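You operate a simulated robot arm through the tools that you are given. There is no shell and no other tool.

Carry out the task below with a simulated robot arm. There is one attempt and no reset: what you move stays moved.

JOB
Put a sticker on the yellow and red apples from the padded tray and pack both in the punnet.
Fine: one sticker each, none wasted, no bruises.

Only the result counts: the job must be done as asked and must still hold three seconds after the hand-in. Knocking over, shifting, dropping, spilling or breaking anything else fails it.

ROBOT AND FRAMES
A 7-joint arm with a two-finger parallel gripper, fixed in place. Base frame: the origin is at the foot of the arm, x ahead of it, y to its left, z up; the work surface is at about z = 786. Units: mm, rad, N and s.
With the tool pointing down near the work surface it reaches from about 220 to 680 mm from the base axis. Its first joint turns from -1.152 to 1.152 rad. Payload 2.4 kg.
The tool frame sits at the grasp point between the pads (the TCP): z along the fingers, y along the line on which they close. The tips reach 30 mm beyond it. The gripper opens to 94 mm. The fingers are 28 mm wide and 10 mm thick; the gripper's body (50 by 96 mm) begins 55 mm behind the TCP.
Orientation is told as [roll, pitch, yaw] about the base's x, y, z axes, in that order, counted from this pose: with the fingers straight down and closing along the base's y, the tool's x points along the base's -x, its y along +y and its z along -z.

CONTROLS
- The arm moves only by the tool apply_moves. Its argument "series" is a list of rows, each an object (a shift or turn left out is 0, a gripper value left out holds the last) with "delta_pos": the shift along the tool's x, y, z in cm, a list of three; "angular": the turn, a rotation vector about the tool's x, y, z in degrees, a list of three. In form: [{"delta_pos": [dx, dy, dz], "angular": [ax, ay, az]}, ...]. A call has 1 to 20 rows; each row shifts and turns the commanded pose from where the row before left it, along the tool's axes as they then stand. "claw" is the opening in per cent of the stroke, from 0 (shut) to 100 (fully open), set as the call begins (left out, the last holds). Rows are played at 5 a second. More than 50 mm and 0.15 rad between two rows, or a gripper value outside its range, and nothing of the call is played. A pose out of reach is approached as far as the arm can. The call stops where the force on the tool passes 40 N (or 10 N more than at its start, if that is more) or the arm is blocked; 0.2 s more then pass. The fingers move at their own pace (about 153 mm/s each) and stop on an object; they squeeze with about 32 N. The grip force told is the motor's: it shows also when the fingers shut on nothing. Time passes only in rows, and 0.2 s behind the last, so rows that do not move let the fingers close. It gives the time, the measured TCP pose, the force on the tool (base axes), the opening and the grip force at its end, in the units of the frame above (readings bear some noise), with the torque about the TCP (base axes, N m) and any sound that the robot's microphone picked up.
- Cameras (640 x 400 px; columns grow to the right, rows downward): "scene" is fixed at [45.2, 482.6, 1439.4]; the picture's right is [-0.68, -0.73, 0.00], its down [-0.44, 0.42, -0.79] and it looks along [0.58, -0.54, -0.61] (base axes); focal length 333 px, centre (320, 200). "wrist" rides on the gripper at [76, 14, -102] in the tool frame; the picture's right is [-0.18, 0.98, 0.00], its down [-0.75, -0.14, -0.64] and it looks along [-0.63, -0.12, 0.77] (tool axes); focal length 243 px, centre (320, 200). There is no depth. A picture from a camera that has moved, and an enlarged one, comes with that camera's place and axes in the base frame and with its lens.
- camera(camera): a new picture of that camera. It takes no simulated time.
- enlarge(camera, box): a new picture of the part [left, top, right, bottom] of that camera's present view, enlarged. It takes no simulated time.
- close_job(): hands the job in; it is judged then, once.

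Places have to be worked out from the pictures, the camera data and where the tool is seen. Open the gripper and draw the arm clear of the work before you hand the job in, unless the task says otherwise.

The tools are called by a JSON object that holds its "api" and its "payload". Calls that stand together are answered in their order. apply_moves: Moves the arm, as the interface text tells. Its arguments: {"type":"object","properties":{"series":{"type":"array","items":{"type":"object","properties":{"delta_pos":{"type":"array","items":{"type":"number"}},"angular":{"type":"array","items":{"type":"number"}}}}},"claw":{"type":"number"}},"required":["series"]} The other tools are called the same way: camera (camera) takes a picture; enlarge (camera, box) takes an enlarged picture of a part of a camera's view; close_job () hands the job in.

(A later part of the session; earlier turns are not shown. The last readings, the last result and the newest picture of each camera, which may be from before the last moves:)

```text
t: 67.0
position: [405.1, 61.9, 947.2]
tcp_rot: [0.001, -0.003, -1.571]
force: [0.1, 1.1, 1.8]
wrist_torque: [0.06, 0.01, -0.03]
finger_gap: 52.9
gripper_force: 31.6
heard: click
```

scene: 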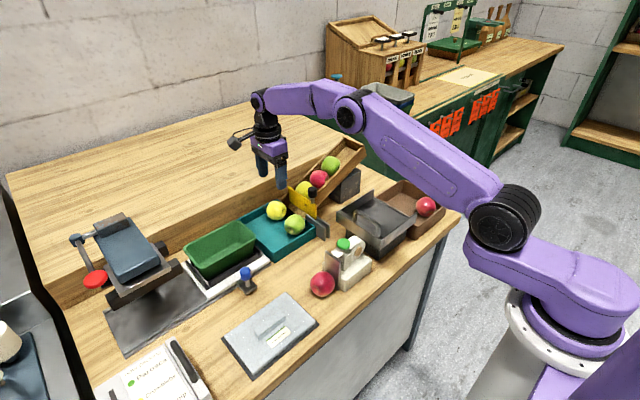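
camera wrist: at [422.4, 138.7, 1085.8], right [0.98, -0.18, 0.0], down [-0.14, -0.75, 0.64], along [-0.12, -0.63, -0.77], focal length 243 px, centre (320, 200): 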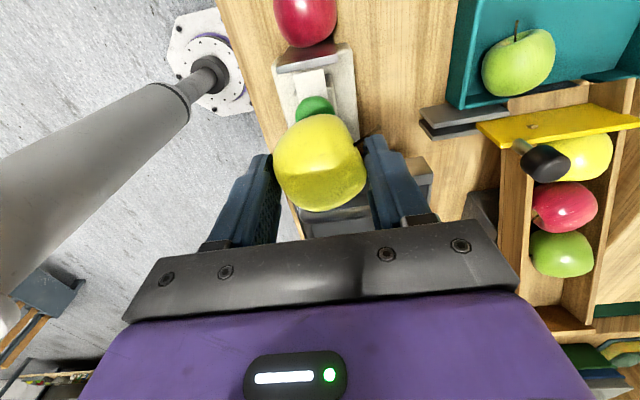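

A click was heard. I'll stop pressing, look for the sticker, and then lift away.

{"api": "enlarge", "payload": {"camera": "scene", "box": [310, 215, 380, 300]}}

{"api": "enlarge", "payload": {"camera": "wrist", "box": [240, 0, 400, 140]}}

{"api": "camera", "payload": {"camera": "wrist"}}

```text
4.71 times, centred on (345, 258) of scene
camera zoom: at [45.2, 482.6, 1439.3], right [-0.68, -0.73, 0.0], down [-0.44, 0.42, -0.79], along [0.58, -0.54, -0.61], focal length 1569 px, centre (202, -71)
```

zoom: 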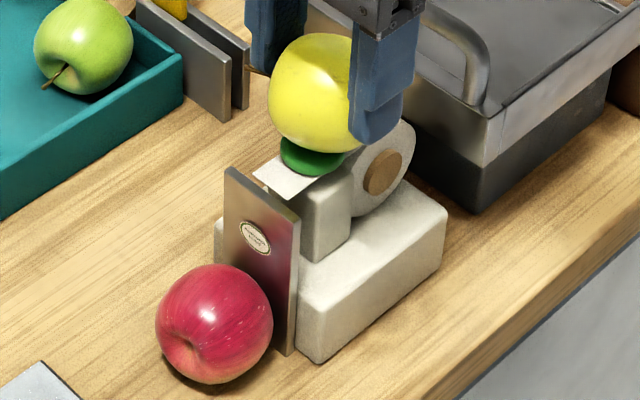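

```text
2.86 times, centred on (320, 70) of wrist
camera zoom: at [419.0, 137.6, 1048.2], right [0.98, -0.18, 0.0], down [-0.14, -0.75, 0.64], along [-0.12, -0.63, -0.77], focal length 693 px, centre (320, 571)
```

zoom: 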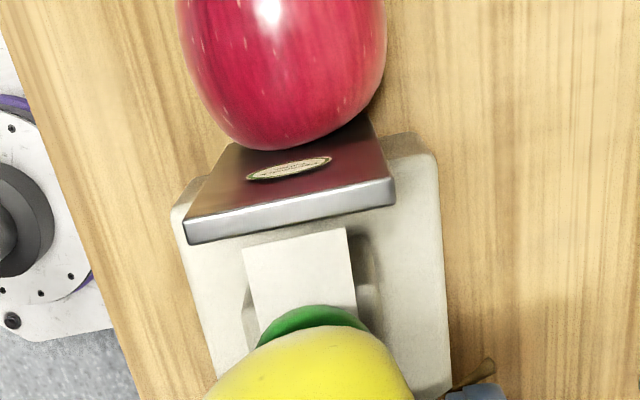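

```text
taken
camera wrist: at [419.0, 137.6, 1048.2], right [0.98, -0.18, 0.0], down [-0.14, -0.75, 0.64], along [-0.12, -0.63, -0.77], focal length 243 px, centre (320, 200)
```

wrist: 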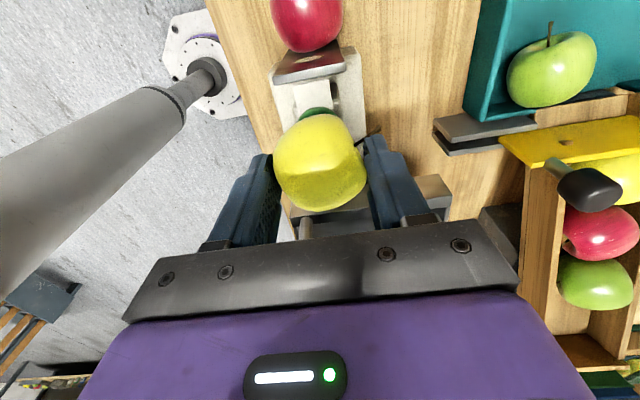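

A sticker has appeared on the outer face of the plate, at about (405, 109, 852). So the button presents a sticker on the plate and an apple must be touched to it. Red stands in the way for yellow, so I'll lift off and return yellow to the padded tray, then use red first.

{"api": "apply_moves", "payload": {"series": [{"delta_pos": [0, 0, -0.5]}, {"delta_pos": [0, 0, -1.5]}, {"delta_pos": [0, 0, -2.0]}, {"delta_pos": [0, 0, -1.0]}, {}], "claw": 48}}

{"api": "enlarge", "payload": {"camera": "scene", "box": [310, 215, 380, 300]}}

{"api": "camera", "payload": {"camera": "wrist"}}

```text
t: 68.2
position: [405.3, 62.2, 996.5]
tcp_rot: [0.0, 0.0, -1.572]
force: [-0.2, -0.1, -1.1]
wrist_torque: [-0.02, -0.01, -0.03]
finger_gap: 52.7
gripper_force: 31.8
```

```text
4.71 times, centred on (345, 258) of scene
camera zoom: at [45.2, 482.6, 1439.4], right [-0.68, -0.73, 0.0], down [-0.44, 0.42, -0.79], along [0.58, -0.54, -0.61], focal length 1569 px, centre (202, -71)
```

zoom: 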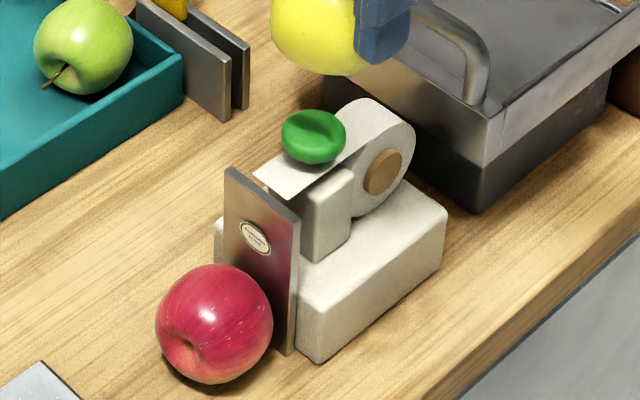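

```text
taken
camera wrist: at [419.4, 137.8, 1098.2], right [0.98, -0.18, 0.0], down [-0.14, -0.75, 0.64], along [-0.12, -0.63, -0.77], focal length 243 px, centre (320, 200)
```

wrist: 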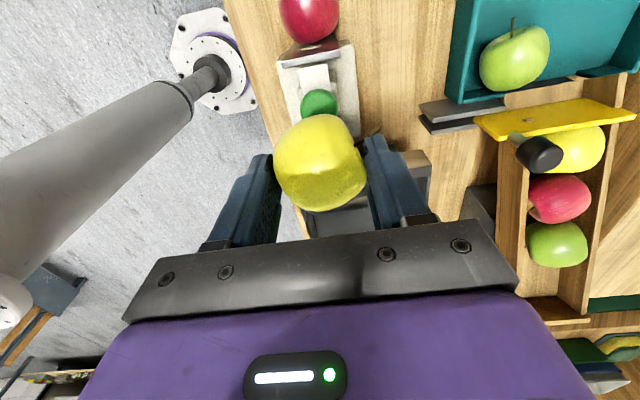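

Sticker is on the plate, labeller reset. Carrying yellow back to a free spot in the padded tray at about (655, 113).

{"api": "apply_moves", "payload": {"series": [{"delta_pos": [0.3, 2.0, 0]}, {"delta_pos": [0.8, 3.8, 0]}, {"delta_pos": [0.8, 3.8, 0]}, {"delta_pos": [0.8, 3.8, 0]}, {"delta_pos": [0.8, 3.8, 0]}, {"delta_pos": [0.8, 3.8, 0]}, {"delta_pos": [0.8, 3.8, 0]}, {}, {"delta_pos": [0, 0, 3.0]}, {"delta_pos": [0, 0, 3.5]}, {"delta_pos": [0, 0, 3.0]}, {"delta_pos": [0, 0, 2.5]}, {"delta_pos": [0, 0, 1.5]}, {"delta_pos": [0, 0, 0.8]}, {}, {}], "claw": 48}}

{"api": "camera", "payload": {"camera": "wrist"}}

{"api": "enlarge", "payload": {"camera": "scene", "box": [230, 180, 330, 260]}}

```text
t: 71.6
position: [653.7, 112.9, 855.0]
tcp_rot: [0.002, 0.001, -1.571]
force: [-0.1, -0.1, -0.8]
wrist_torque: [-0.02, -0.03, -0.01]
finger_gap: 52.9
gripper_force: 32.1
```

```text
taken
camera wrist: at [668.0, 188.9, 955.9], right [0.98, -0.18, 0.0], down [-0.14, -0.75, 0.64], along [-0.12, -0.63, -0.77], focal length 243 px, centre (320, 200)
```

wrist: 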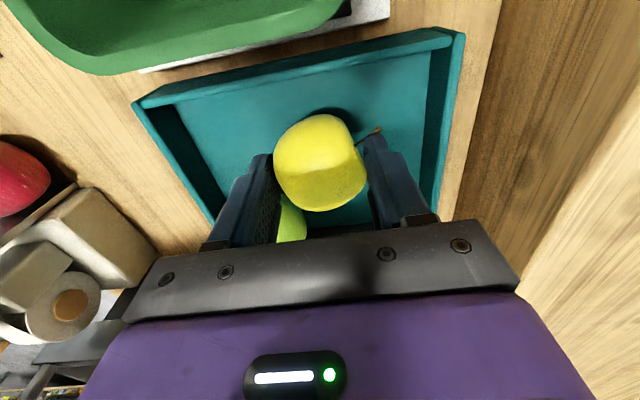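

```text
5.00 times, centred on (280, 220) of scene
camera zoom: at [45.3, 482.6, 1439.4], right [-0.68, -0.73, 0.0], down [-0.44, 0.42, -0.79], along [0.58, -0.54, -0.61], focal length 1667 px, centre (520, 100)
```

zoom: 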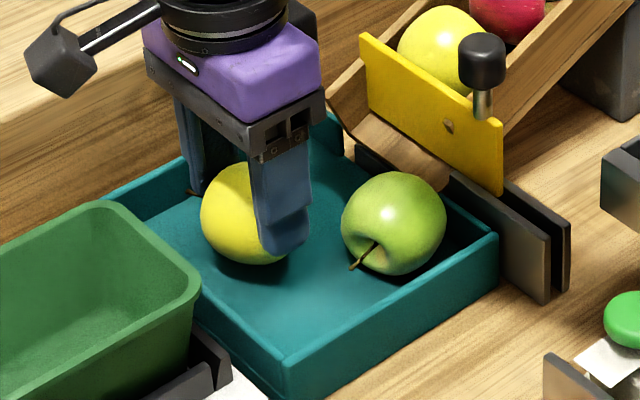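

Clear all round. Lowering gently toward the tray pad.

{"api": "apply_moves", "payload": {"series": [{"delta_pos": [0, 0, 0.4]}, {"delta_pos": [0, 0, 0.2]}, {"delta_pos": [0, 0, 0.1]}, {}, {}]}}

```text
t: 72.8
position: [652.2, 112.6, 846.8]
tcp_rot: [-0.001, 0.001, -1.57]
force: [-0.6, 0.5, -0.3]
wrist_torque: [-0.03, 0.03, 0.0]
finger_gap: 52.9
gripper_force: 31.8
```

{"api": "apply_moves", "payload": {"series": [{"delta_pos": [0, 0, 0.05]}, {}, {}]}}

```text
t: 73.6
position: [652.9, 110.8, 846.0]
tcp_rot: [-0.001, 0.0, -1.571]
force: [-0.7, 0.5, -1.5]
wrist_torque: [0.0, 0.0, 0.01]
finger_gap: 52.8
gripper_force: 32.1
```

{"api": "apply_moves", "payload": {"series": [{"delta_pos": [0, 0, 0.05]}, {}, {}]}}

```text
t: 74.4
position: [652.7, 111.0, 846.0]
tcp_rot: [-0.001, 0.0, -1.57]
force: [-0.1, 0.4, -0.7]
wrist_torque: [0.0, -0.04, -0.02]
finger_gap: 52.8
gripper_force: 31.9
```

{"api": "apply_moves", "payload": {"series": [{"delta_pos": [0, 0, 0.05]}, {}, {}]}}

```text
t: 75.2
position: [653.5, 112.8, 846.7]
tcp_rot: [-0.001, 0.002, -1.572]
force: [-3.0, -0.9, 3.2]
wrist_torque: [-0.04, 0.13, 0.0]
finger_gap: 52.8
gripper_force: 32.2
```

Pad contact at 3 N. Releasing slightly and checking that yellow stays put.

{"api": "apply_moves", "payload": {"series": [{}, {}, {}], "claw": 62}}

{"api": "enlarge", "payload": {"camera": "wrist", "box": [220, 80, 420, 240]}}

```text
t: 76.0
position: [652.7, 112.5, 846.3]
tcp_rot: [-0.001, 0.001, -1.571]
force: [-0.1, -0.4, 0.8]
wrist_torque: [0.01, -0.02, 0.01]
finger_gap: 58.0
gripper_force: 0.0
```

```text
2.50 times, centred on (320, 160) of wrist
camera zoom: at [667.4, 188.5, 947.1], right [0.98, -0.18, 0.0], down [-0.14, -0.75, 0.64], along [-0.12, -0.63, -0.77], focal length 606 px, centre (320, 300)
```

zoom: 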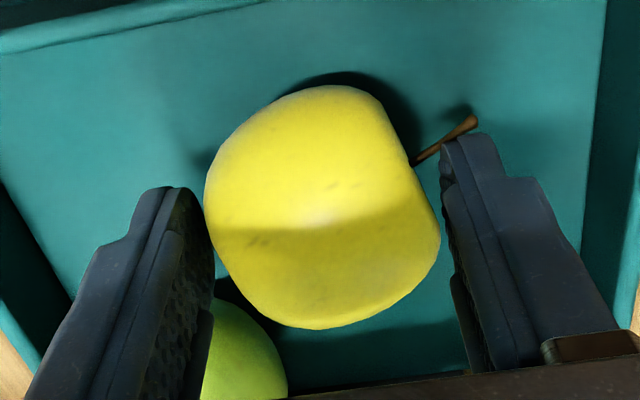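

Yellow stays where it is. Opening more, rising, and returning above the red apple.

{"api": "apply_moves", "payload": {"series": [{}, {"delta_pos": [0, 0, -1.0]}, {"delta_pos": [0, 0, -2.5]}, {"delta_pos": [0, 0, -3.5]}, {"delta_pos": [0, 0, -3.5]}, {"delta_pos": [0, 0, -1.0]}, {"delta_pos": [0.3, -3.5, 0]}, {"delta_pos": [0.3, -3.8, 0]}, {"delta_pos": [0.3, -3.8, 0]}, {"delta_pos": [0.3, -3.8, 0]}, {"delta_pos": [0.3, -3.8, 0]}, {"delta_pos": [0.4, -3.8, 0]}, {"delta_pos": [0.3, -2.0, 0]}, {}, {}], "claw": 70}}

{"api": "camera", "payload": {"camera": "wrist"}}

{"api": "enlarge", "payload": {"camera": "wrist", "box": [260, 50, 400, 200]}}

{"api": "enlarge", "payload": {"camera": "scene", "box": [310, 235, 360, 295]}}

```text
t: 79.2
position: [407.0, 134.4, 960.6]
tcp_rot: [0.001, 0.001, -1.573]
force: [-0.1, -0.1, 0.1]
wrist_torque: [-0.01, 0.0, -0.02]
finger_gap: 65.7
gripper_force: 0.1
```

```text
taken
camera wrist: at [421.8, 210.5, 1061.9], right [0.98, -0.18, 0.0], down [-0.14, -0.75, 0.64], along [-0.12, -0.63, -0.77], focal length 243 px, centre (320, 200)
```

wrist: 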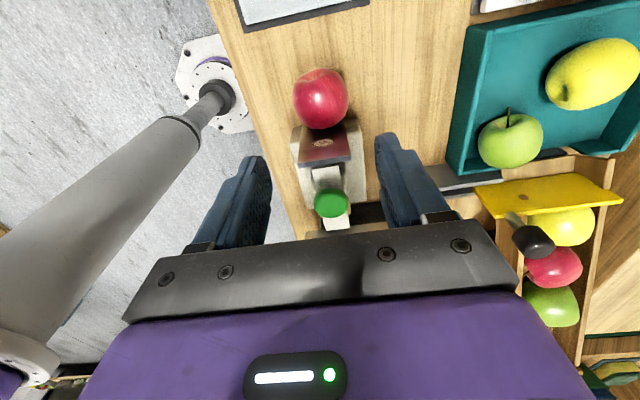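

```text
2.67 times, centred on (330, 125) of wrist
camera zoom: at [421.8, 210.5, 1061.9], right [0.98, -0.18, 0.0], down [-0.14, -0.75, 0.64], along [-0.12, -0.63, -0.77], focal length 647 px, centre (293, 400)
```

zoom: 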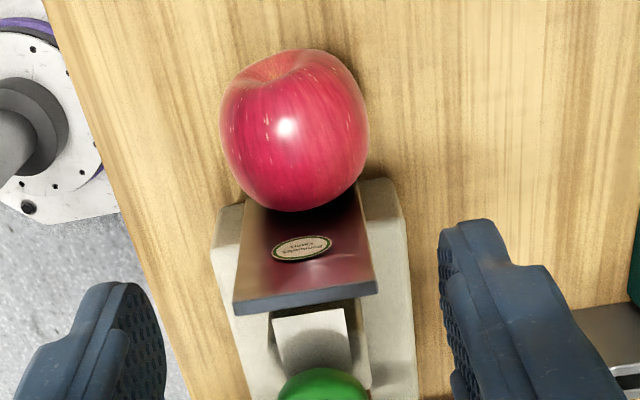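

```text
6.67 times, centred on (335, 265) of scene
camera zoom: at [45.2, 482.6, 1439.4], right [-0.68, -0.73, 0.0], down [-0.44, 0.42, -0.79], along [0.58, -0.54, -0.61], focal length 2223 px, centre (220, -233)
```

zoom: 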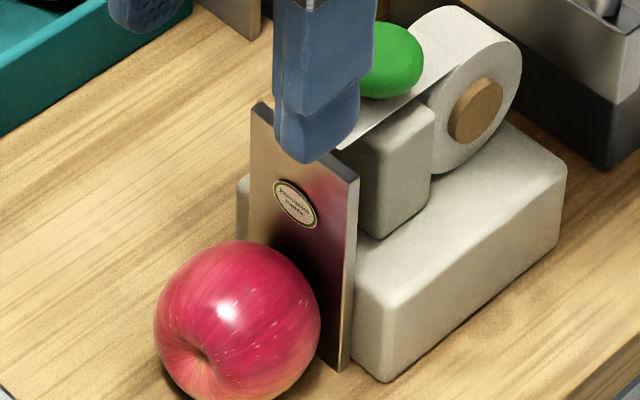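

Sticker confirmed at about (406, 109, 854), roughly 20 mm wide; red at (408, 135). Descending to grip red again.

{"api": "apply_moves", "payload": {"series": [{"delta_pos": [0, 0, 3.0]}, {"delta_pos": [0, 0, 3.5]}, {"delta_pos": [0, 0, 2.5]}, {"delta_pos": [0, 0, 1.8]}, {"delta_pos": [0, 0, 1.0]}, {"delta_pos": [0, 0, 0.4]}, {}, {}], "claw": 68}}

{"api": "enlarge", "payload": {"camera": "wrist", "box": [220, 80, 420, 240]}}

```text
t: 81.0
position: [409.0, 133.9, 837.3]
tcp_rot: [0.0, -0.001, -1.571]
force: [-0.2, 0.1, -0.6]
wrist_torque: [-0.01, 0.01, -0.02]
finger_gap: 64.1
gripper_force: 0.0
```

```text
2.50 times, centred on (320, 160) of wrist
camera zoom: at [422.9, 210.0, 939.9], right [0.98, -0.18, 0.0], down [-0.14, -0.75, 0.64], along [-0.12, -0.63, -0.77], focal length 606 px, centre (320, 300)
```

zoom: 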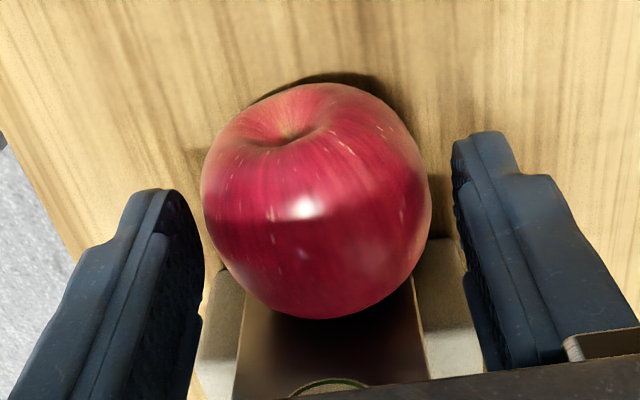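

Red is centred between the fingers. Closing in stages.

{"api": "apply_moves", "payload": {"series": [{}, {}], "claw": 60}}

{"api": "apply_moves", "payload": {"series": [{}, {}], "claw": 50}}

{"api": "enlarge", "payload": {"camera": "wrist", "box": [220, 80, 420, 240]}}

```text
t: 81.6
position: [407.8, 134.4, 838.3]
tcp_rot: [0.0, 0.0, -1.571]
force: [-0.7, -0.3, 0.2]
wrist_torque: [0.0, 0.02, -0.02]
finger_gap: 56.7
gripper_force: 0.2
```

```text
t: 82.2
position: [408.4, 134.2, 838.7]
tcp_rot: [0.0, 0.001, -1.571]
force: [0.5, 0.1, 0.8]
wrist_torque: [0.02, -0.03, -0.01]
finger_gap: 54.7
gripper_force: 32.1
```

```text
2.50 times, centred on (320, 160) of wrist
camera zoom: at [422.8, 210.0, 940.0], right [0.98, -0.18, 0.0], down [-0.14, -0.75, 0.64], along [-0.12, -0.63, -0.77], focal length 606 px, centre (320, 300)
```

zoom: 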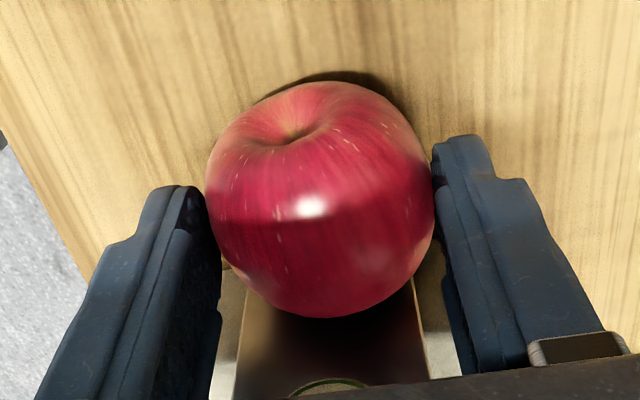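

Gripped. Backing away 12 mm from the plate, lifting to sticker height (TCP z≈880), offset a few mm in x, then checking.

{"api": "apply_moves", "payload": {"series": [{"delta_pos": [0.2, 0, -0.1]}, {"delta_pos": [1.0, 0, -0.1]}, {"delta_pos": [0, 0.2, -1.5]}, {"delta_pos": [0, 0.1, -1.5]}, {"delta_pos": [0, 0, -1.0]}, {}, {}], "claw": 50}}

{"api": "enlarge", "payload": {"camera": "scene", "box": [310, 230, 370, 290]}}

{"api": "enlarge", "payload": {"camera": "wrist", "box": [220, 80, 420, 240]}}

```text
t: 83.8
position: [412.1, 145.7, 879.6]
tcp_rot: [0.001, -0.001, -1.571]
force: [0.3, -0.4, -1.3]
wrist_torque: [0.01, -0.03, -0.01]
finger_gap: 54.4
gripper_force: 32.2
```

```text
6.67 times, centred on (340, 260) of scene
camera zoom: at [45.2, 482.6, 1439.4], right [-0.68, -0.73, 0.0], down [-0.44, 0.42, -0.79], along [0.58, -0.54, -0.61], focal length 2223 px, centre (187, -200)
```

zoom: 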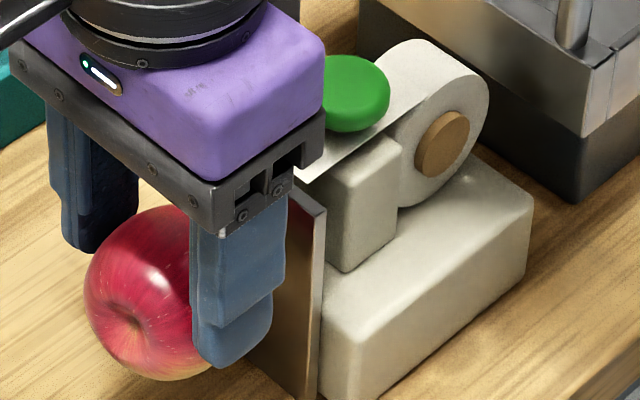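

```text
2.50 times, centred on (320, 160) of wrist
camera zoom: at [425.6, 221.7, 981.7], right [0.98, -0.18, 0.0], down [-0.14, -0.75, 0.64], along [-0.12, -0.63, -0.77], focal length 606 px, centre (320, 300)
```

zoom: 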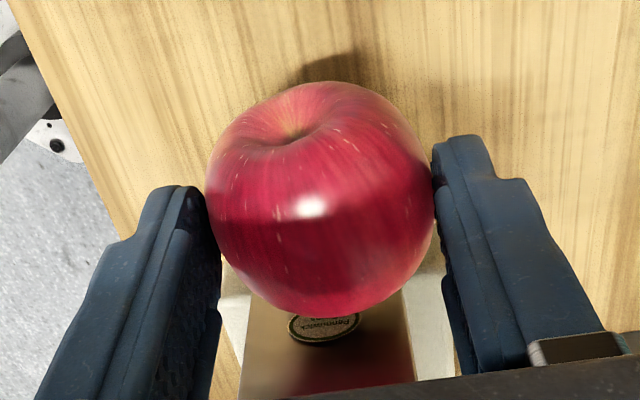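

Apple centre is at about (412, 148, 854) with the sticker straight ahead at (406, 109, 855). Approaching to about 3 mm short, then half-millimetre steps.

{"api": "apply_moves", "payload": {"series": [{"delta_pos": [-0.4, 0, 0]}, {"delta_pos": [-0.3, 0, 0]}, {"delta_pos": [-0.2, 0, 0]}, {}, {}]}}

```text
t: 85.0
position: [411.3, 136.6, 879.9]
tcp_rot: [0.002, 0.001, -1.57]
force: [-0.8, -0.2, 0.0]
wrist_torque: [0.0, -0.02, 0.0]
finger_gap: 54.5
gripper_force: 31.9
```

{"api": "apply_moves", "payload": {"series": [{"delta_pos": [-0.1, 0, 0]}, {}, {}]}}

{"api": "apply_moves", "payload": {"series": [{"delta_pos": [-0.05, 0, 0]}, {}, {}]}}

```text
t: 85.8
position: [410.8, 135.8, 880.3]
tcp_rot: [0.001, 0.001, -1.572]
force: [0.2, -0.7, -0.6]
wrist_torque: [-0.03, -0.03, -0.01]
finger_gap: 54.4
gripper_force: 31.9
```

```text
t: 86.6
position: [411.8, 135.7, 879.1]
tcp_rot: [0.0, 0.0, -1.571]
force: [-0.2, -0.2, -0.9]
wrist_torque: [-0.02, -0.02, 0.01]
finger_gap: 54.4
gripper_force: 31.7
```

{"api": "apply_moves", "payload": {"series": [{"delta_pos": [-0.05, 0, 0]}, {}, {}]}}

{"api": "apply_moves", "payload": {"series": [{"delta_pos": [-0.05, 0, 0]}, {}, {}]}}

```text
t: 87.4
position: [410.6, 134.8, 879.7]
tcp_rot: [0.0, 0.001, -1.57]
force: [0.3, -0.1, -0.7]
wrist_torque: [0.0, 0.01, 0.05]
finger_gap: 54.1
gripper_force: 31.5
```

```text
t: 88.2
position: [411.3, 134.4, 880.0]
tcp_rot: [0.0, 0.0, -1.569]
force: [-0.8, 1.1, -0.2]
wrist_torque: [0.02, 0.04, 0.01]
finger_gap: 54.4
gripper_force: 31.6
```

Near contact now. One more half-millimetre step.

{"api": "apply_moves", "payload": {"series": [{"delta_pos": [-0.05, 0, 0]}, {}, {}]}}

{"api": "enlarge", "payload": {"camera": "wrist", "box": [220, 80, 420, 240]}}

```text
t: 89.0
position: [409.6, 134.1, 881.0]
tcp_rot: [0.0, 0.0, -1.57]
force: [-0.4, -0.1, -1.0]
wrist_torque: [-0.02, 0.03, -0.01]
finger_gap: 54.5
gripper_force: 32.1
```

```text
2.50 times, centred on (320, 160) of wrist
camera zoom: at [424.8, 210.3, 981.7], right [0.98, -0.18, 0.0], down [-0.14, -0.75, 0.64], along [-0.12, -0.63, -0.77], focal length 606 px, centre (320, 300)
```

zoom: 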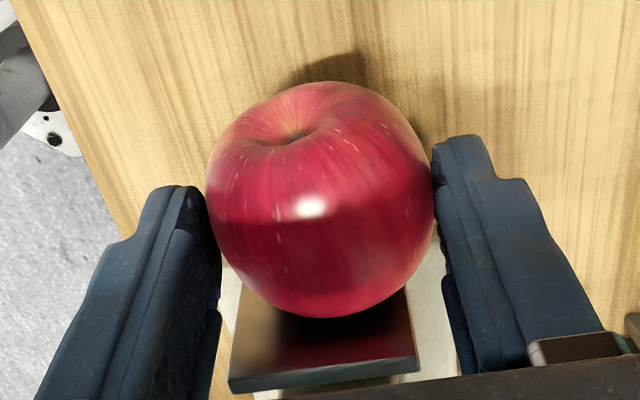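

{"api": "apply_moves", "payload": {"series": [{"delta_pos": [-0.05, 0, 0]}, {}, {}]}}

{"api": "apply_moves", "payload": {"series": [{"delta_pos": [-0.05, 0, 0]}, {}, {}]}}

```text
t: 89.8
position: [410.3, 133.2, 880.4]
tcp_rot: [-0.001, -0.001, -1.57]
force: [-0.3, 1.8, 0.4]
wrist_torque: [-0.02, -0.03, -0.01]
finger_gap: 54.7
gripper_force: 31.9
```

```text
t: 90.6
position: [410.2, 133.6, 879.6]
tcp_rot: [-0.001, 0.0, -1.569]
force: [-0.5, 6.8, -0.2]
wrist_torque: [0.16, 0.05, -0.08]
finger_gap: 54.4
gripper_force: 32.2
```

Firm light contact (6.8 N) at about (401, 109, 856), within the sticker. Holding briefly, then backing off to see whether it transferred.

{"api": "apply_moves", "payload": {"series": [{}, {}, {"delta_pos": [0.3, 0, 0]}, {"delta_pos": [0.7, 0, 0]}, {"delta_pos": [0.8, 0, 0]}, {}, {}]}}

{"api": "enlarge", "payload": {"camera": "wrist", "box": [220, 80, 420, 240]}}

{"api": "enlarge", "payload": {"camera": "scene", "box": [310, 230, 370, 290]}}

```text
t: 92.2
position: [410.5, 151.2, 880.2]
tcp_rot: [0.001, 0.0, -1.57]
force: [0.0, -0.6, 0.0]
wrist_torque: [0.01, -0.04, -0.02]
finger_gap: 54.3
gripper_force: 31.9
```

```text
2.50 times, centred on (320, 160) of wrist
camera zoom: at [425.6, 226.8, 981.4], right [0.98, -0.18, 0.0], down [-0.14, -0.75, 0.64], along [-0.12, -0.63, -0.77], focal length 606 px, centre (320, 300)
```

zoom: 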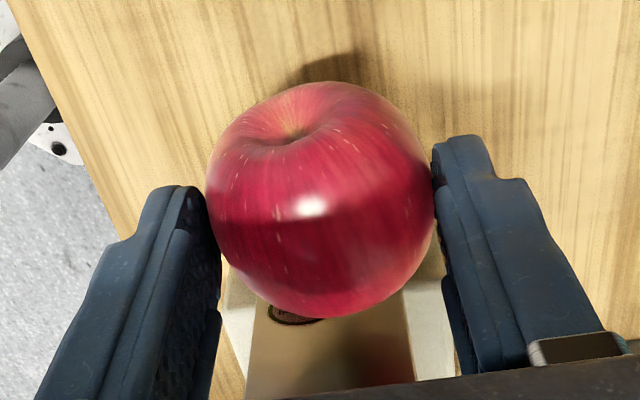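

```text
6.67 times, centred on (340, 260) of scene
camera zoom: at [45.2, 482.6, 1439.4], right [-0.68, -0.73, 0.0], down [-0.44, 0.42, -0.79], along [0.58, -0.54, -0.61], focal length 2223 px, centre (187, -200)
```

zoom: 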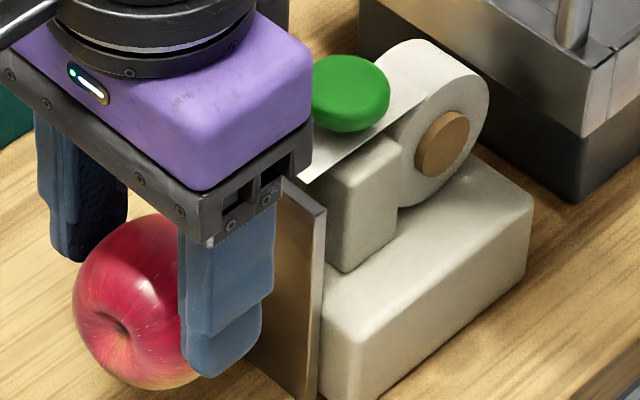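

The plate now looks bare and the sticker appears at the apple's lower edge. I'll back off more to confirm it travels with the apple.

{"api": "apply_moves", "payload": {"series": [{"delta_pos": [1.5, 0, 0]}, {"delta_pos": [1.5, 0, 0]}, {"delta_pos": [1.0, 0, 0]}, {}, {}]}}

{"api": "enlarge", "payload": {"camera": "wrist", "box": [220, 80, 420, 240]}}

{"api": "enlarge", "payload": {"camera": "scene", "box": [300, 230, 370, 290]}}

```text
t: 93.4
position: [409.9, 191.2, 880.1]
tcp_rot: [0.0, -0.001, -1.571]
force: [0.4, -0.1, -1.6]
wrist_torque: [-0.03, 0.03, -0.02]
finger_gap: 54.4
gripper_force: 31.9
```

```text
2.50 times, centred on (320, 160) of wrist
camera zoom: at [424.9, 267.5, 981.0], right [0.98, -0.18, 0.0], down [-0.14, -0.75, 0.64], along [-0.12, -0.63, -0.77], focal length 606 px, centre (320, 300)
```

zoom: 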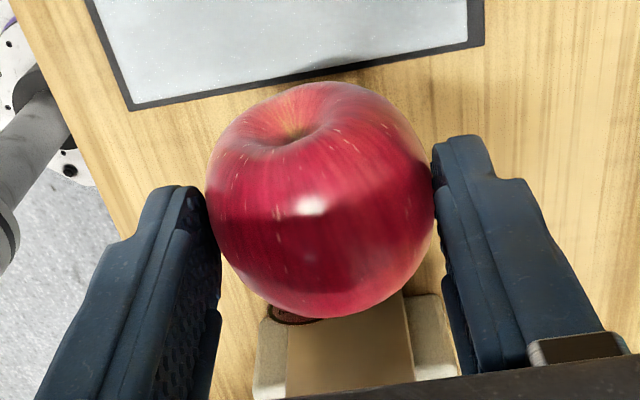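

```text
6.67 times, centred on (335, 260) of scene
camera zoom: at [45.2, 482.6, 1439.4], right [-0.68, -0.73, 0.0], down [-0.44, 0.42, -0.79], along [0.58, -0.54, -0.61], focal length 2223 px, centre (220, -200)
```

zoom: 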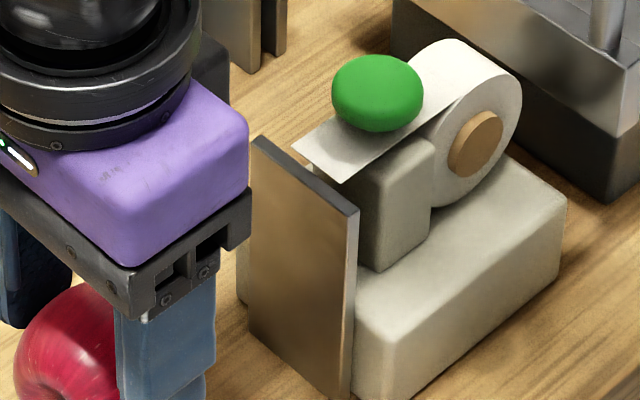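

Plate is bare and the sticker is on red. Now I'll lift and move near the punnet to measure it with the wrist camera.

{"api": "apply_moves", "payload": {"series": [{"delta_pos": [0, 0, -3.0]}, {"delta_pos": [0.1, 2.5, -3.0]}, {"delta_pos": [0.2, 3.0, -3.0]}, {"delta_pos": [0.2, 3.0, -3.0]}, {"delta_pos": [0.2, 3.0, 0]}, {"delta_pos": [0.2, 3.0, 0]}, {}, {}], "claw": 50}}

{"api": "camera", "payload": {"camera": "wrist"}}

{"api": "camera", "payload": {"camera": "scene"}}

```text
t: 95.2
position: [555.7, 199.7, 1001.3]
tcp_rot: [0.0, 0.001, -1.57]
force: [-0.9, 0.2, -0.3]
wrist_torque: [-0.01, 0.0, -0.01]
finger_gap: 54.5
gripper_force: 32.6
```

```text
taken
camera wrist: at [569.5, 276.1, 1103.2], right [0.98, -0.18, 0.0], down [-0.14, -0.75, 0.64], along [-0.12, -0.63, -0.77], focal length 243 px, centre (320, 200)
```

wrist: 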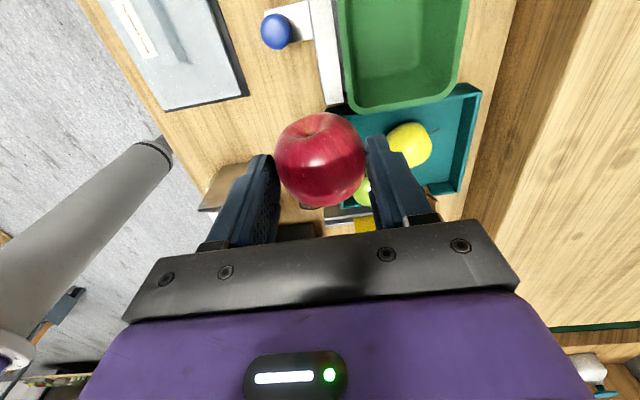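

```text
taken
```

scene: 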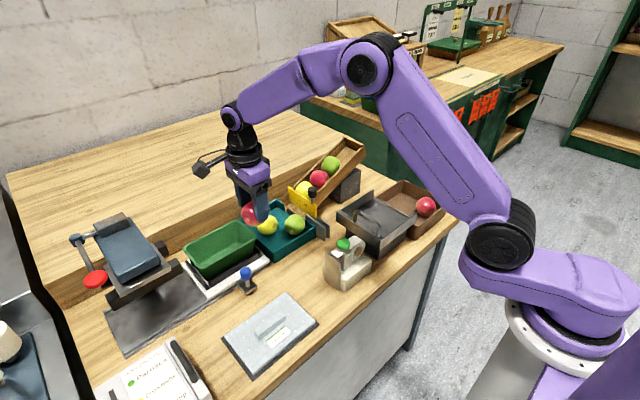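

Punnet rim is about x 582–675, y 190–336 at z≈873. I'll shift in +y to look down into it before placing.

{"api": "apply_moves", "payload": {"series": [{"delta_pos": [3.0, 0, 0]}, {"delta_pos": [3.0, 0, 0]}, {}, {}], "claw": 50}}

{"api": "camera", "payload": {"camera": "wrist"}}

{"api": "enlarge", "payload": {"camera": "wrist", "box": [300, 0, 500, 140]}}

{"api": "enlarge", "payload": {"camera": "scene", "box": [170, 205, 280, 290]}}

```text
t: 96.2
position: [555.5, 260.6, 1001.1]
tcp_rot: [-0.001, 0.001, -1.569]
force: [0.1, 0.2, -1.6]
wrist_torque: [0.0, 0.03, 0.01]
finger_gap: 54.2
gripper_force: 32.2
```

```text
taken
camera wrist: at [569.9, 336.3, 1103.2], right [0.98, -0.18, 0.0], down [-0.14, -0.75, 0.64], along [-0.12, -0.63, -0.77], focal length 243 px, centre (320, 200)
```

wrist: 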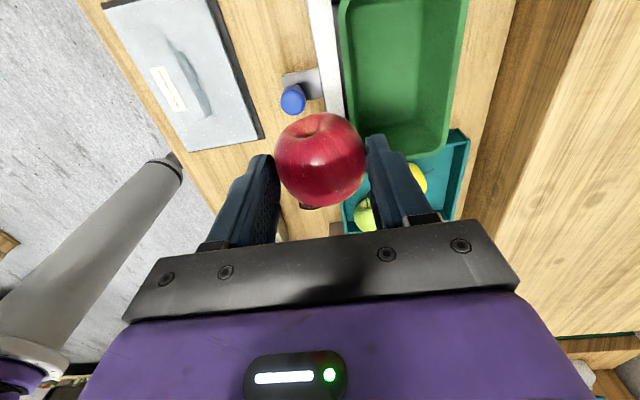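

```text
2.86 times, centred on (400, 70) of wrist
camera zoom: at [569.9, 336.3, 1103.2], right [0.98, -0.18, 0.0], down [-0.14, -0.75, 0.64], along [-0.12, -0.63, -0.77], focal length 693 px, centre (91, 571)
```

zoom: 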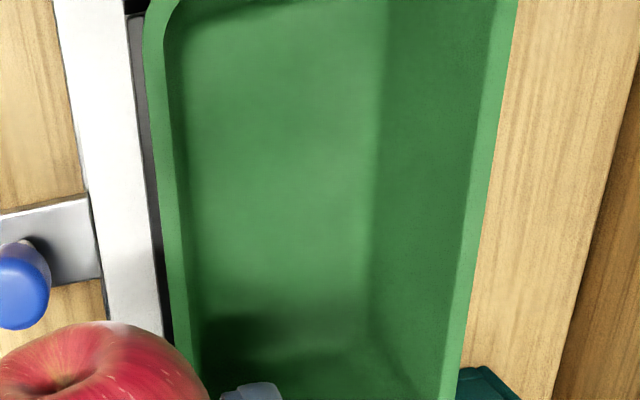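

```text
4.71 times, centred on (225, 248) of scene
camera zoom: at [45.2, 482.6, 1439.4], right [-0.68, -0.73, 0.0], down [-0.44, 0.42, -0.79], along [0.58, -0.54, -0.61], focal length 1569 px, centre (767, -24)
```

zoom: 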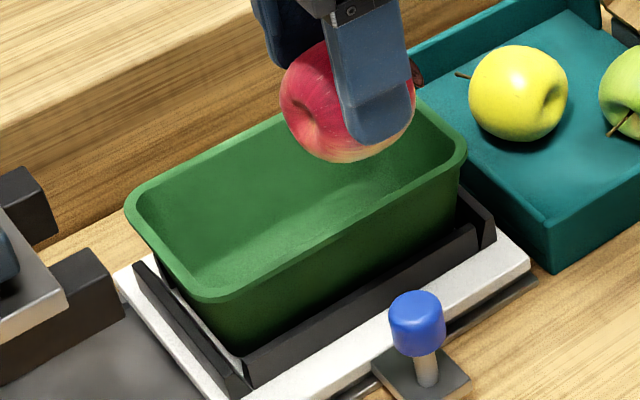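

Interior is about 87 mm wide at the rim and about 74 mm at the floor, centred at x≈630. I'll move red over the +y half (about 630, 288) and descend partway.

{"api": "apply_moves", "payload": {"series": [{"delta_pos": [0.6, 2.0, 0]}, {"delta_pos": [1.0, 3.0, 0]}, {"delta_pos": [0.94, 2.5, 0]}, {}, {"delta_pos": [0, 0, 2.5]}, {"delta_pos": [0, 0, 2.5]}, {"delta_pos": [0, 0, 2.5]}, {}, {}], "claw": 50}}

{"api": "camera", "payload": {"camera": "wrist"}}

{"api": "enlarge", "payload": {"camera": "scene", "box": [150, 180, 280, 290]}}

```text
t: 98.2
position: [631.2, 285.4, 924.4]
tcp_rot: [0.0, -0.001, -1.571]
force: [1.5, 0.1, -0.8]
wrist_torque: [0.03, -0.01, 0.02]
finger_gap: 54.6
gripper_force: 32.0
```

```text
taken
camera wrist: at [646.0, 362.0, 1025.3], right [0.98, -0.18, 0.0], down [-0.14, -0.75, 0.64], along [-0.12, -0.63, -0.77], focal length 243 px, centre (320, 200)
```

wrist: 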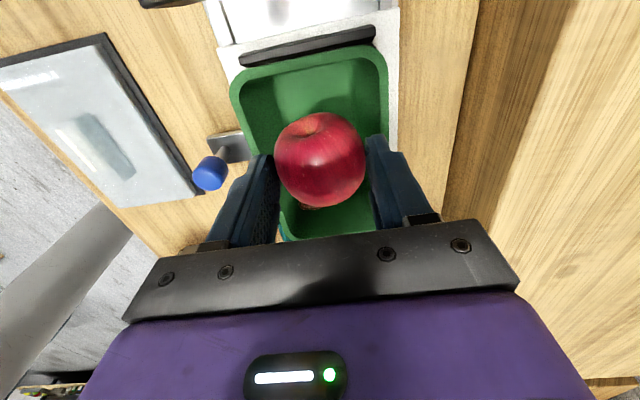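

```text
3.64 times, centred on (215, 235) of scene
camera zoom: at [45.3, 482.6, 1439.3], right [-0.68, -0.73, 0.0], down [-0.44, 0.42, -0.79], along [0.58, -0.54, -0.61], focal length 1212 px, centre (702, 73)
```

zoom: 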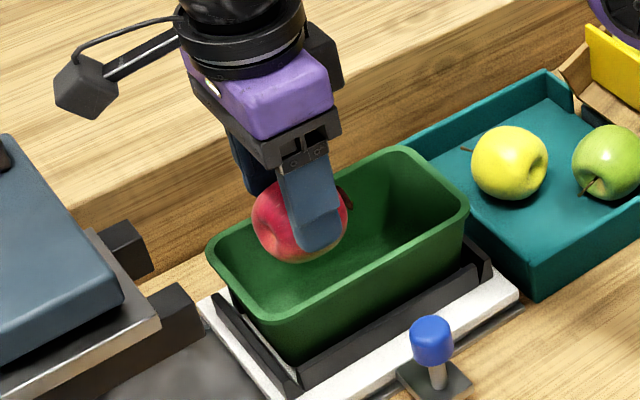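

{"api": "enlarge", "payload": {"camera": "wrist", "box": [210, 20, 430, 240]}}

```text
1.82 times, centred on (320, 130) of wrist
camera zoom: at [646.0, 362.0, 1025.3], right [0.98, -0.18, 0.0], down [-0.14, -0.75, 0.64], along [-0.12, -0.63, -0.77], focal length 441 px, centre (320, 327)
```

zoom: 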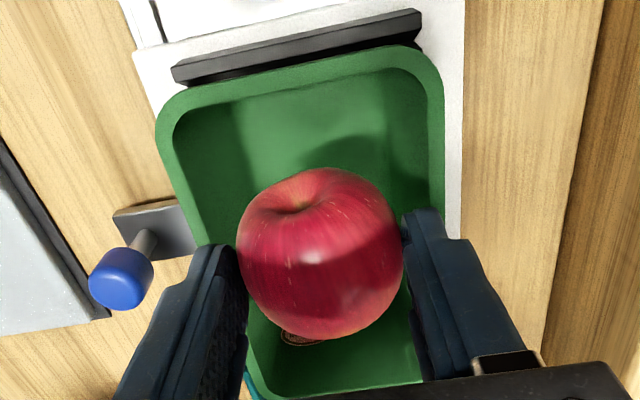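

The sticker is visible on red. Width across x is tight for the fingers near the floor, so I'll raise slightly and turn the wrist back to close along y (lengthwise) for placing red.

{"api": "apply_moves", "payload": {"series": [{"delta_pos": [0, 0, -2.0]}, {"angular": [0, 0, -8.182]}, {"angular": [0, 0, -8.182]}, {"angular": [0, 0, -8.182]}, {"angular": [0, 0, -8.182]}, {"angular": [0, 0, -8.182]}, {"angular": [0, 0, -8.182]}, {"angular": [0, 0, -8.182]}, {"angular": [0, 0, -8.182]}, {"angular": [0, 0, -8.182]}, {"angular": [0, 0, -8.182]}, {"angular": [0, 0, -8.18]}, {"delta_pos": [-0.1, 0.15, 0]}, {}, {}], "claw": 50}}

{"api": "camera", "payload": {"camera": "wrist"}}

{"api": "enlarge", "payload": {"camera": "scene", "box": [150, 180, 280, 290]}}

```text
t: 101.4
position: [632.0, 287.3, 945.8]
tcp_rot: [0.001, 0.0, 0.0]
force: [0.1, -0.4, -1.3]
wrist_torque: [0.03, 0.0, 0.03]
finger_gap: 54.6
gripper_force: 31.8
```

```text
taken
camera wrist: at [555.6, 301.8, 1046.8], right [0.18, 0.98, 0.0], down [0.75, -0.14, 0.64], along [0.63, -0.12, -0.77], focal length 243 px, centre (320, 200)
```

wrist: 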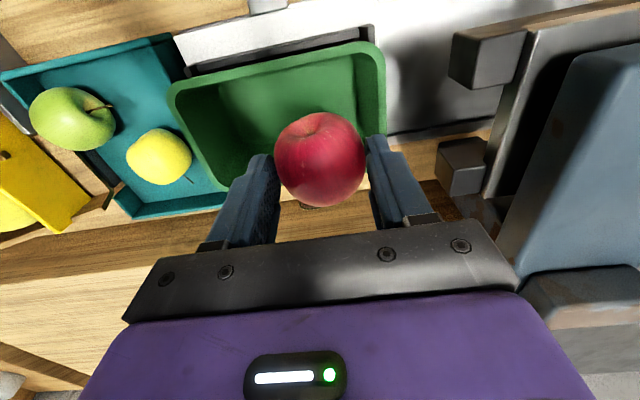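

```text
3.64 times, centred on (215, 235) of scene
camera zoom: at [45.2, 482.6, 1439.3], right [-0.68, -0.73, 0.0], down [-0.44, 0.42, -0.79], along [0.58, -0.54, -0.61], focal length 1212 px, centre (702, 73)
```

zoom: 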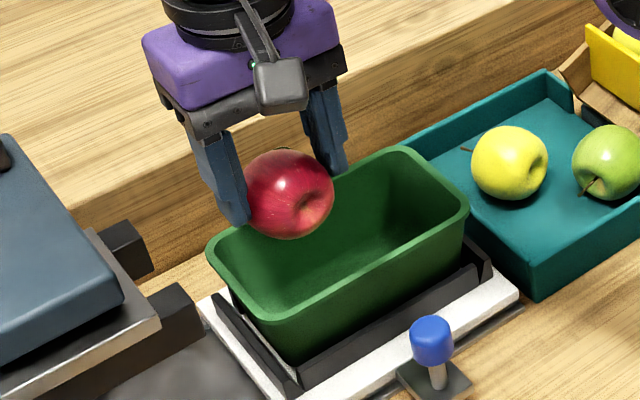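

{"api": "enlarge", "payload": {"camera": "wrist", "box": [160, 30, 400, 220]}}

```text
2.11 times, centred on (280, 125) of wrist
camera zoom: at [555.6, 301.8, 1046.8], right [0.18, 0.98, 0.0], down [0.75, -0.14, 0.64], along [0.63, -0.12, -0.77], focal length 511 px, centre (404, 358)
```

zoom: 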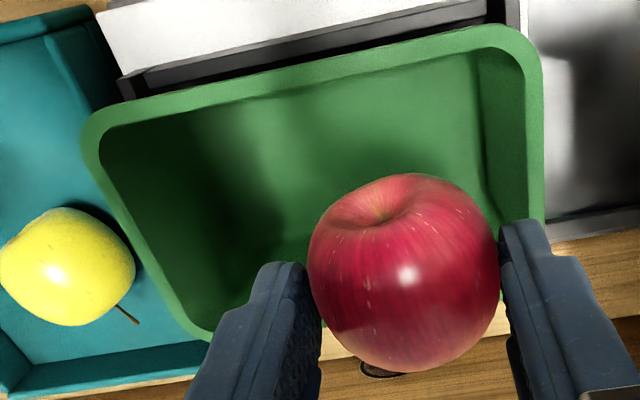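

Plus-y inner rim at y≈331; the outer finger at about 325 leaves a few mm. Descending in stages to just above the expected floor contact.

{"api": "apply_moves", "payload": {"series": [{"delta_pos": [0, -0.05, 2.0]}, {"delta_pos": [0, 0, 2.0]}, {"delta_pos": [0, 0, 2.0]}, {"delta_pos": [0, 0, 1.2]}, {}, {}], "claw": 50}}

{"api": "enlarge", "payload": {"camera": "wrist", "box": [160, 30, 480, 240]}}

{"api": "enlarge", "payload": {"camera": "scene", "box": [170, 190, 270, 280]}}

```text
t: 102.8
position: [632.4, 286.9, 874.2]
tcp_rot: [0.001, 0.0, 0.0]
force: [-0.1, -0.9, -1.0]
wrist_torque: [-0.02, 0.01, 0.0]
finger_gap: 54.4
gripper_force: 31.4
```

```text
1.90 times, centred on (320, 135) of wrist
camera zoom: at [555.8, 300.4, 975.0], right [0.18, 0.98, 0.0], down [0.75, -0.14, 0.64], along [0.63, -0.12, -0.77], focal length 462 px, centre (320, 324)
```

zoom: 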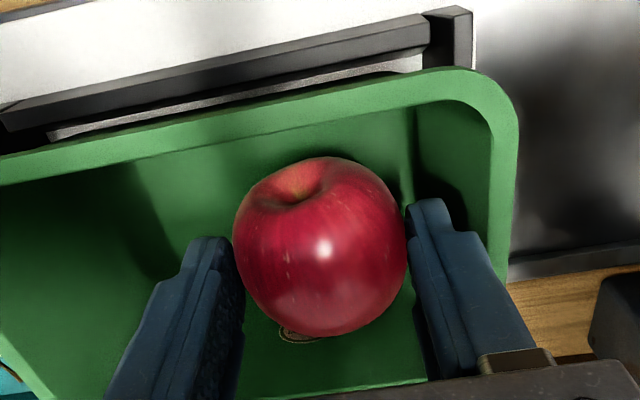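

```text
4.44 times, centred on (220, 235) of scene
camera zoom: at [45.2, 482.6, 1439.3], right [-0.68, -0.73, 0.0], down [-0.44, 0.42, -0.79], along [0.58, -0.54, -0.61], focal length 1482 px, centre (764, 44)
```

zoom: 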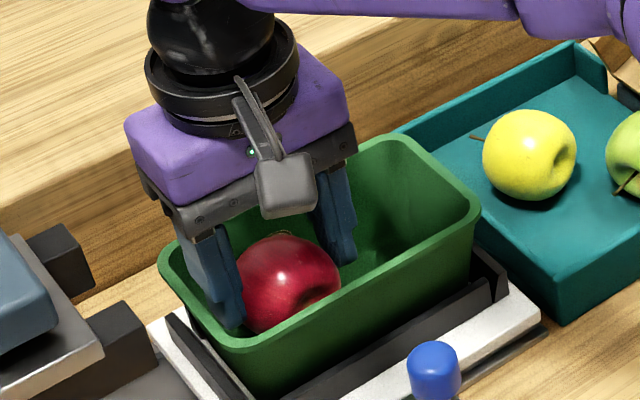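

Good clearance inside. Lowering 12 mm, then in 1 mm and 0.5 mm steps.

{"api": "apply_moves", "payload": {"series": [{"delta_pos": [0, 0, 0.6]}, {"delta_pos": [0, 0, 0.6]}, {}, {}]}}

{"api": "apply_moves", "payload": {"series": [{"delta_pos": [0, 0, 0.1]}, {}, {}]}}

```text
t: 103.8
position: [633.3, 286.8, 863.9]
tcp_rot: [0.003, -0.006, 0.001]
force: [-3.4, -0.3, 24.7]
wrist_torque: [-0.02, 0.24, 0.01]
finger_gap: 54.7
gripper_force: 32.5
```

```text
t: 104.6
position: [632.3, 285.9, 863.2]
tcp_rot: [0.001, -0.006, -0.001]
force: [1.6, -1.5, 24.7]
wrist_torque: [-0.03, -0.11, 0.0]
finger_gap: 54.5
gripper_force: 32.2
```

Floor contact came earlier than expected (24.7 N). Relieving immediately by raising 1.5 mm.

{"api": "apply_moves", "payload": {"series": [{"delta_pos": [0, 0, -0.15]}, {}]}}

```text
t: 105.2
position: [630.7, 285.8, 863.0]
tcp_rot: [0.0, -0.003, 0.001]
force: [4.5, -0.5, 18.5]
wrist_torque: [-0.05, -0.3, 0.0]
finger_gap: 54.3
gripper_force: 31.9
```

{"api": "apply_moves", "payload": {"series": [{"delta_pos": [0, 0, -0.1]}, {}]}}

```text
t: 105.8
position: [631.5, 285.7, 862.2]
tcp_rot: [0.001, -0.001, 0.0]
force: [3.6, -0.8, 13.0]
wrist_torque: [-0.05, -0.21, 0.0]
finger_gap: 54.3
gripper_force: 32.2
```

{"api": "apply_moves", "payload": {"series": [{"delta_pos": [0, 0, -0.1]}, {}, {}]}}

{"api": "enlarge", "payload": {"camera": "wrist", "box": [160, 30, 480, 240]}}

{"api": "enlarge", "payload": {"camera": "scene", "box": [170, 190, 270, 280]}}

```text
t: 106.6
position: [631.2, 286.8, 863.5]
tcp_rot: [-0.002, 0.004, 0.001]
force: [-0.8, 0.0, 5.1]
wrist_torque: [-0.04, 0.04, 0.04]
finger_gap: 54.5
gripper_force: 31.9
```

```text
1.90 times, centred on (320, 135) of wrist
camera zoom: at [555.1, 300.5, 964.7], right [0.18, 0.98, 0.0], down [0.76, -0.14, 0.64], along [0.63, -0.12, -0.77], focal length 462 px, centre (320, 324)
```

zoom: 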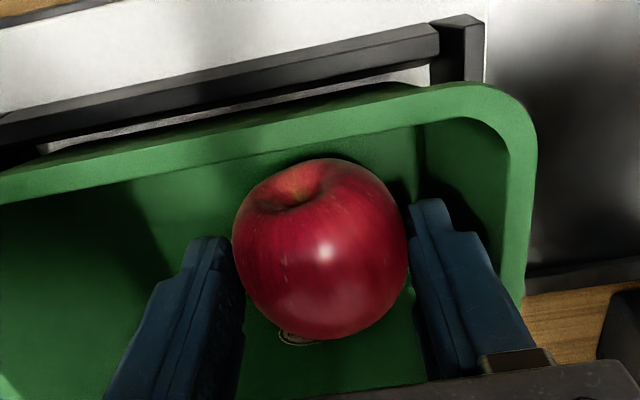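

```text
4.44 times, centred on (220, 235) of scene
camera zoom: at [45.1, 482.5, 1439.4], right [-0.68, -0.73, 0.0], down [-0.44, 0.42, -0.79], along [0.58, -0.54, -0.61], focal length 1482 px, centre (764, 44)
```

zoom: 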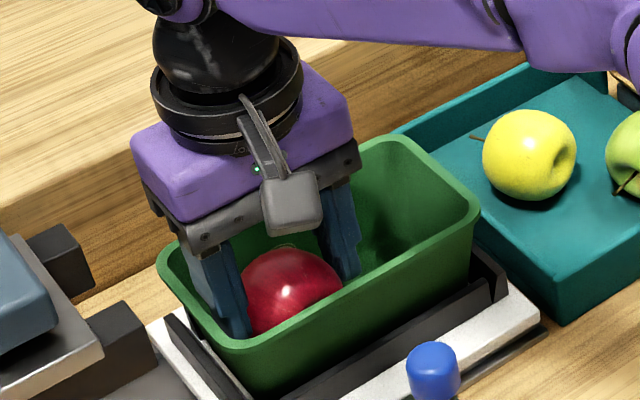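

Now only about 5 N on the floor. Releasing with a small opening.

{"api": "apply_moves", "payload": {"series": [{}, {}, {}], "claw": 60}}

{"api": "enlarge", "payload": {"camera": "wrist", "box": [160, 30, 480, 240]}}

```text
t: 107.4
position: [631.5, 286.0, 864.0]
tcp_rot: [0.001, 0.0, 0.001]
force: [0.3, -0.4, -0.7]
wrist_torque: [0.0, 0.0, -0.02]
finger_gap: 56.4
gripper_force: 0.1
```

```text
1.90 times, centred on (320, 135) of wrist
camera zoom: at [555.7, 300.3, 965.2], right [0.18, 0.98, 0.0], down [0.75, -0.14, 0.64], along [0.63, -0.12, -0.77], focal length 462 px, centre (320, 324)
```

zoom: 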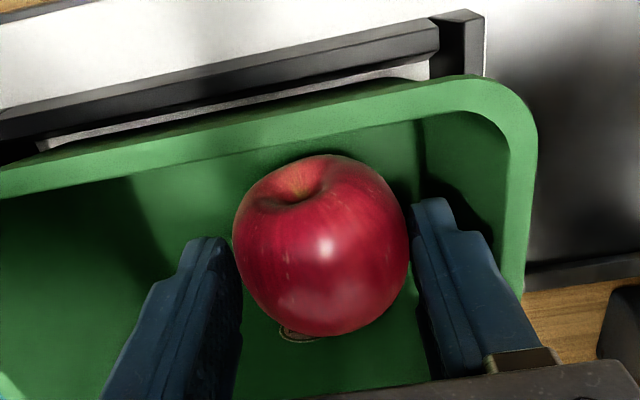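

Released, apple unmoved. Opening a touch more and rising straight out.

{"api": "apply_moves", "payload": {"series": [{}, {"delta_pos": [0, 0, -0.5]}, {"delta_pos": [0, 0, -1.5]}, {"delta_pos": [0, 0, -2.5]}, {"delta_pos": [0, 0, -3.5]}, {"delta_pos": [0, 0, -3.5]}, {}, {}], "claw": 62}}

{"api": "camera", "payload": {"camera": "wrist"}}

{"api": "enlarge", "payload": {"camera": "scene", "box": [170, 190, 320, 290]}}

```text
t: 109.2
position: [632.9, 285.7, 978.1]
tcp_rot: [0.0, 0.0, -0.001]
force: [-0.3, -0.2, 0.4]
wrist_torque: [0.01, 0.01, 0.0]
finger_gap: 58.1
gripper_force: 0.0
```

```text
taken
camera wrist: at [555.8, 300.5, 1080.1], right [0.18, 0.98, 0.0], down [0.75, -0.14, 0.64], along [0.63, -0.12, -0.77], focal length 243 px, centre (320, 200)
```

wrist: 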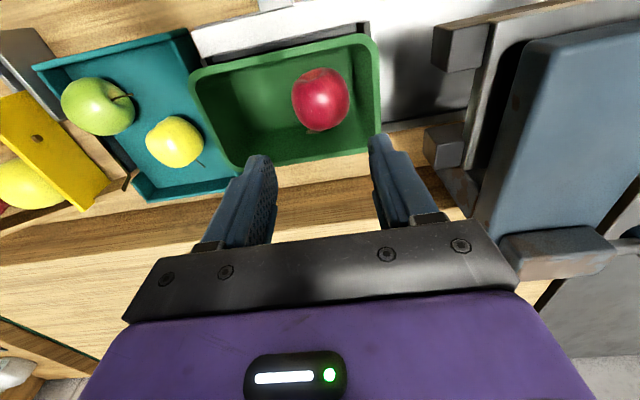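

```text
4.00 times, centred on (245, 240) of scene
camera zoom: at [45.2, 482.6, 1439.4], right [-0.68, -0.73, 0.0], down [-0.44, 0.42, -0.79], along [0.58, -0.54, -0.61], focal length 1334 px, centre (620, 40)
```

zoom: 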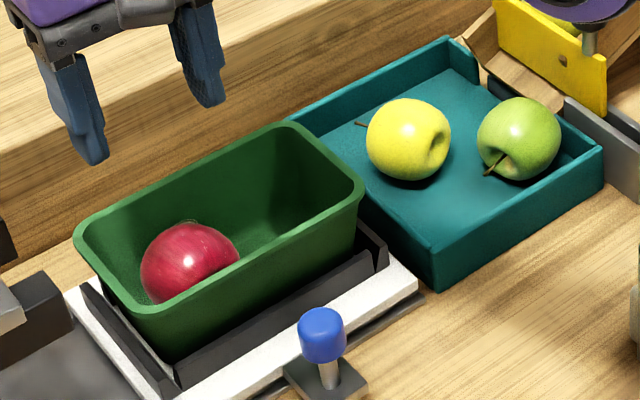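

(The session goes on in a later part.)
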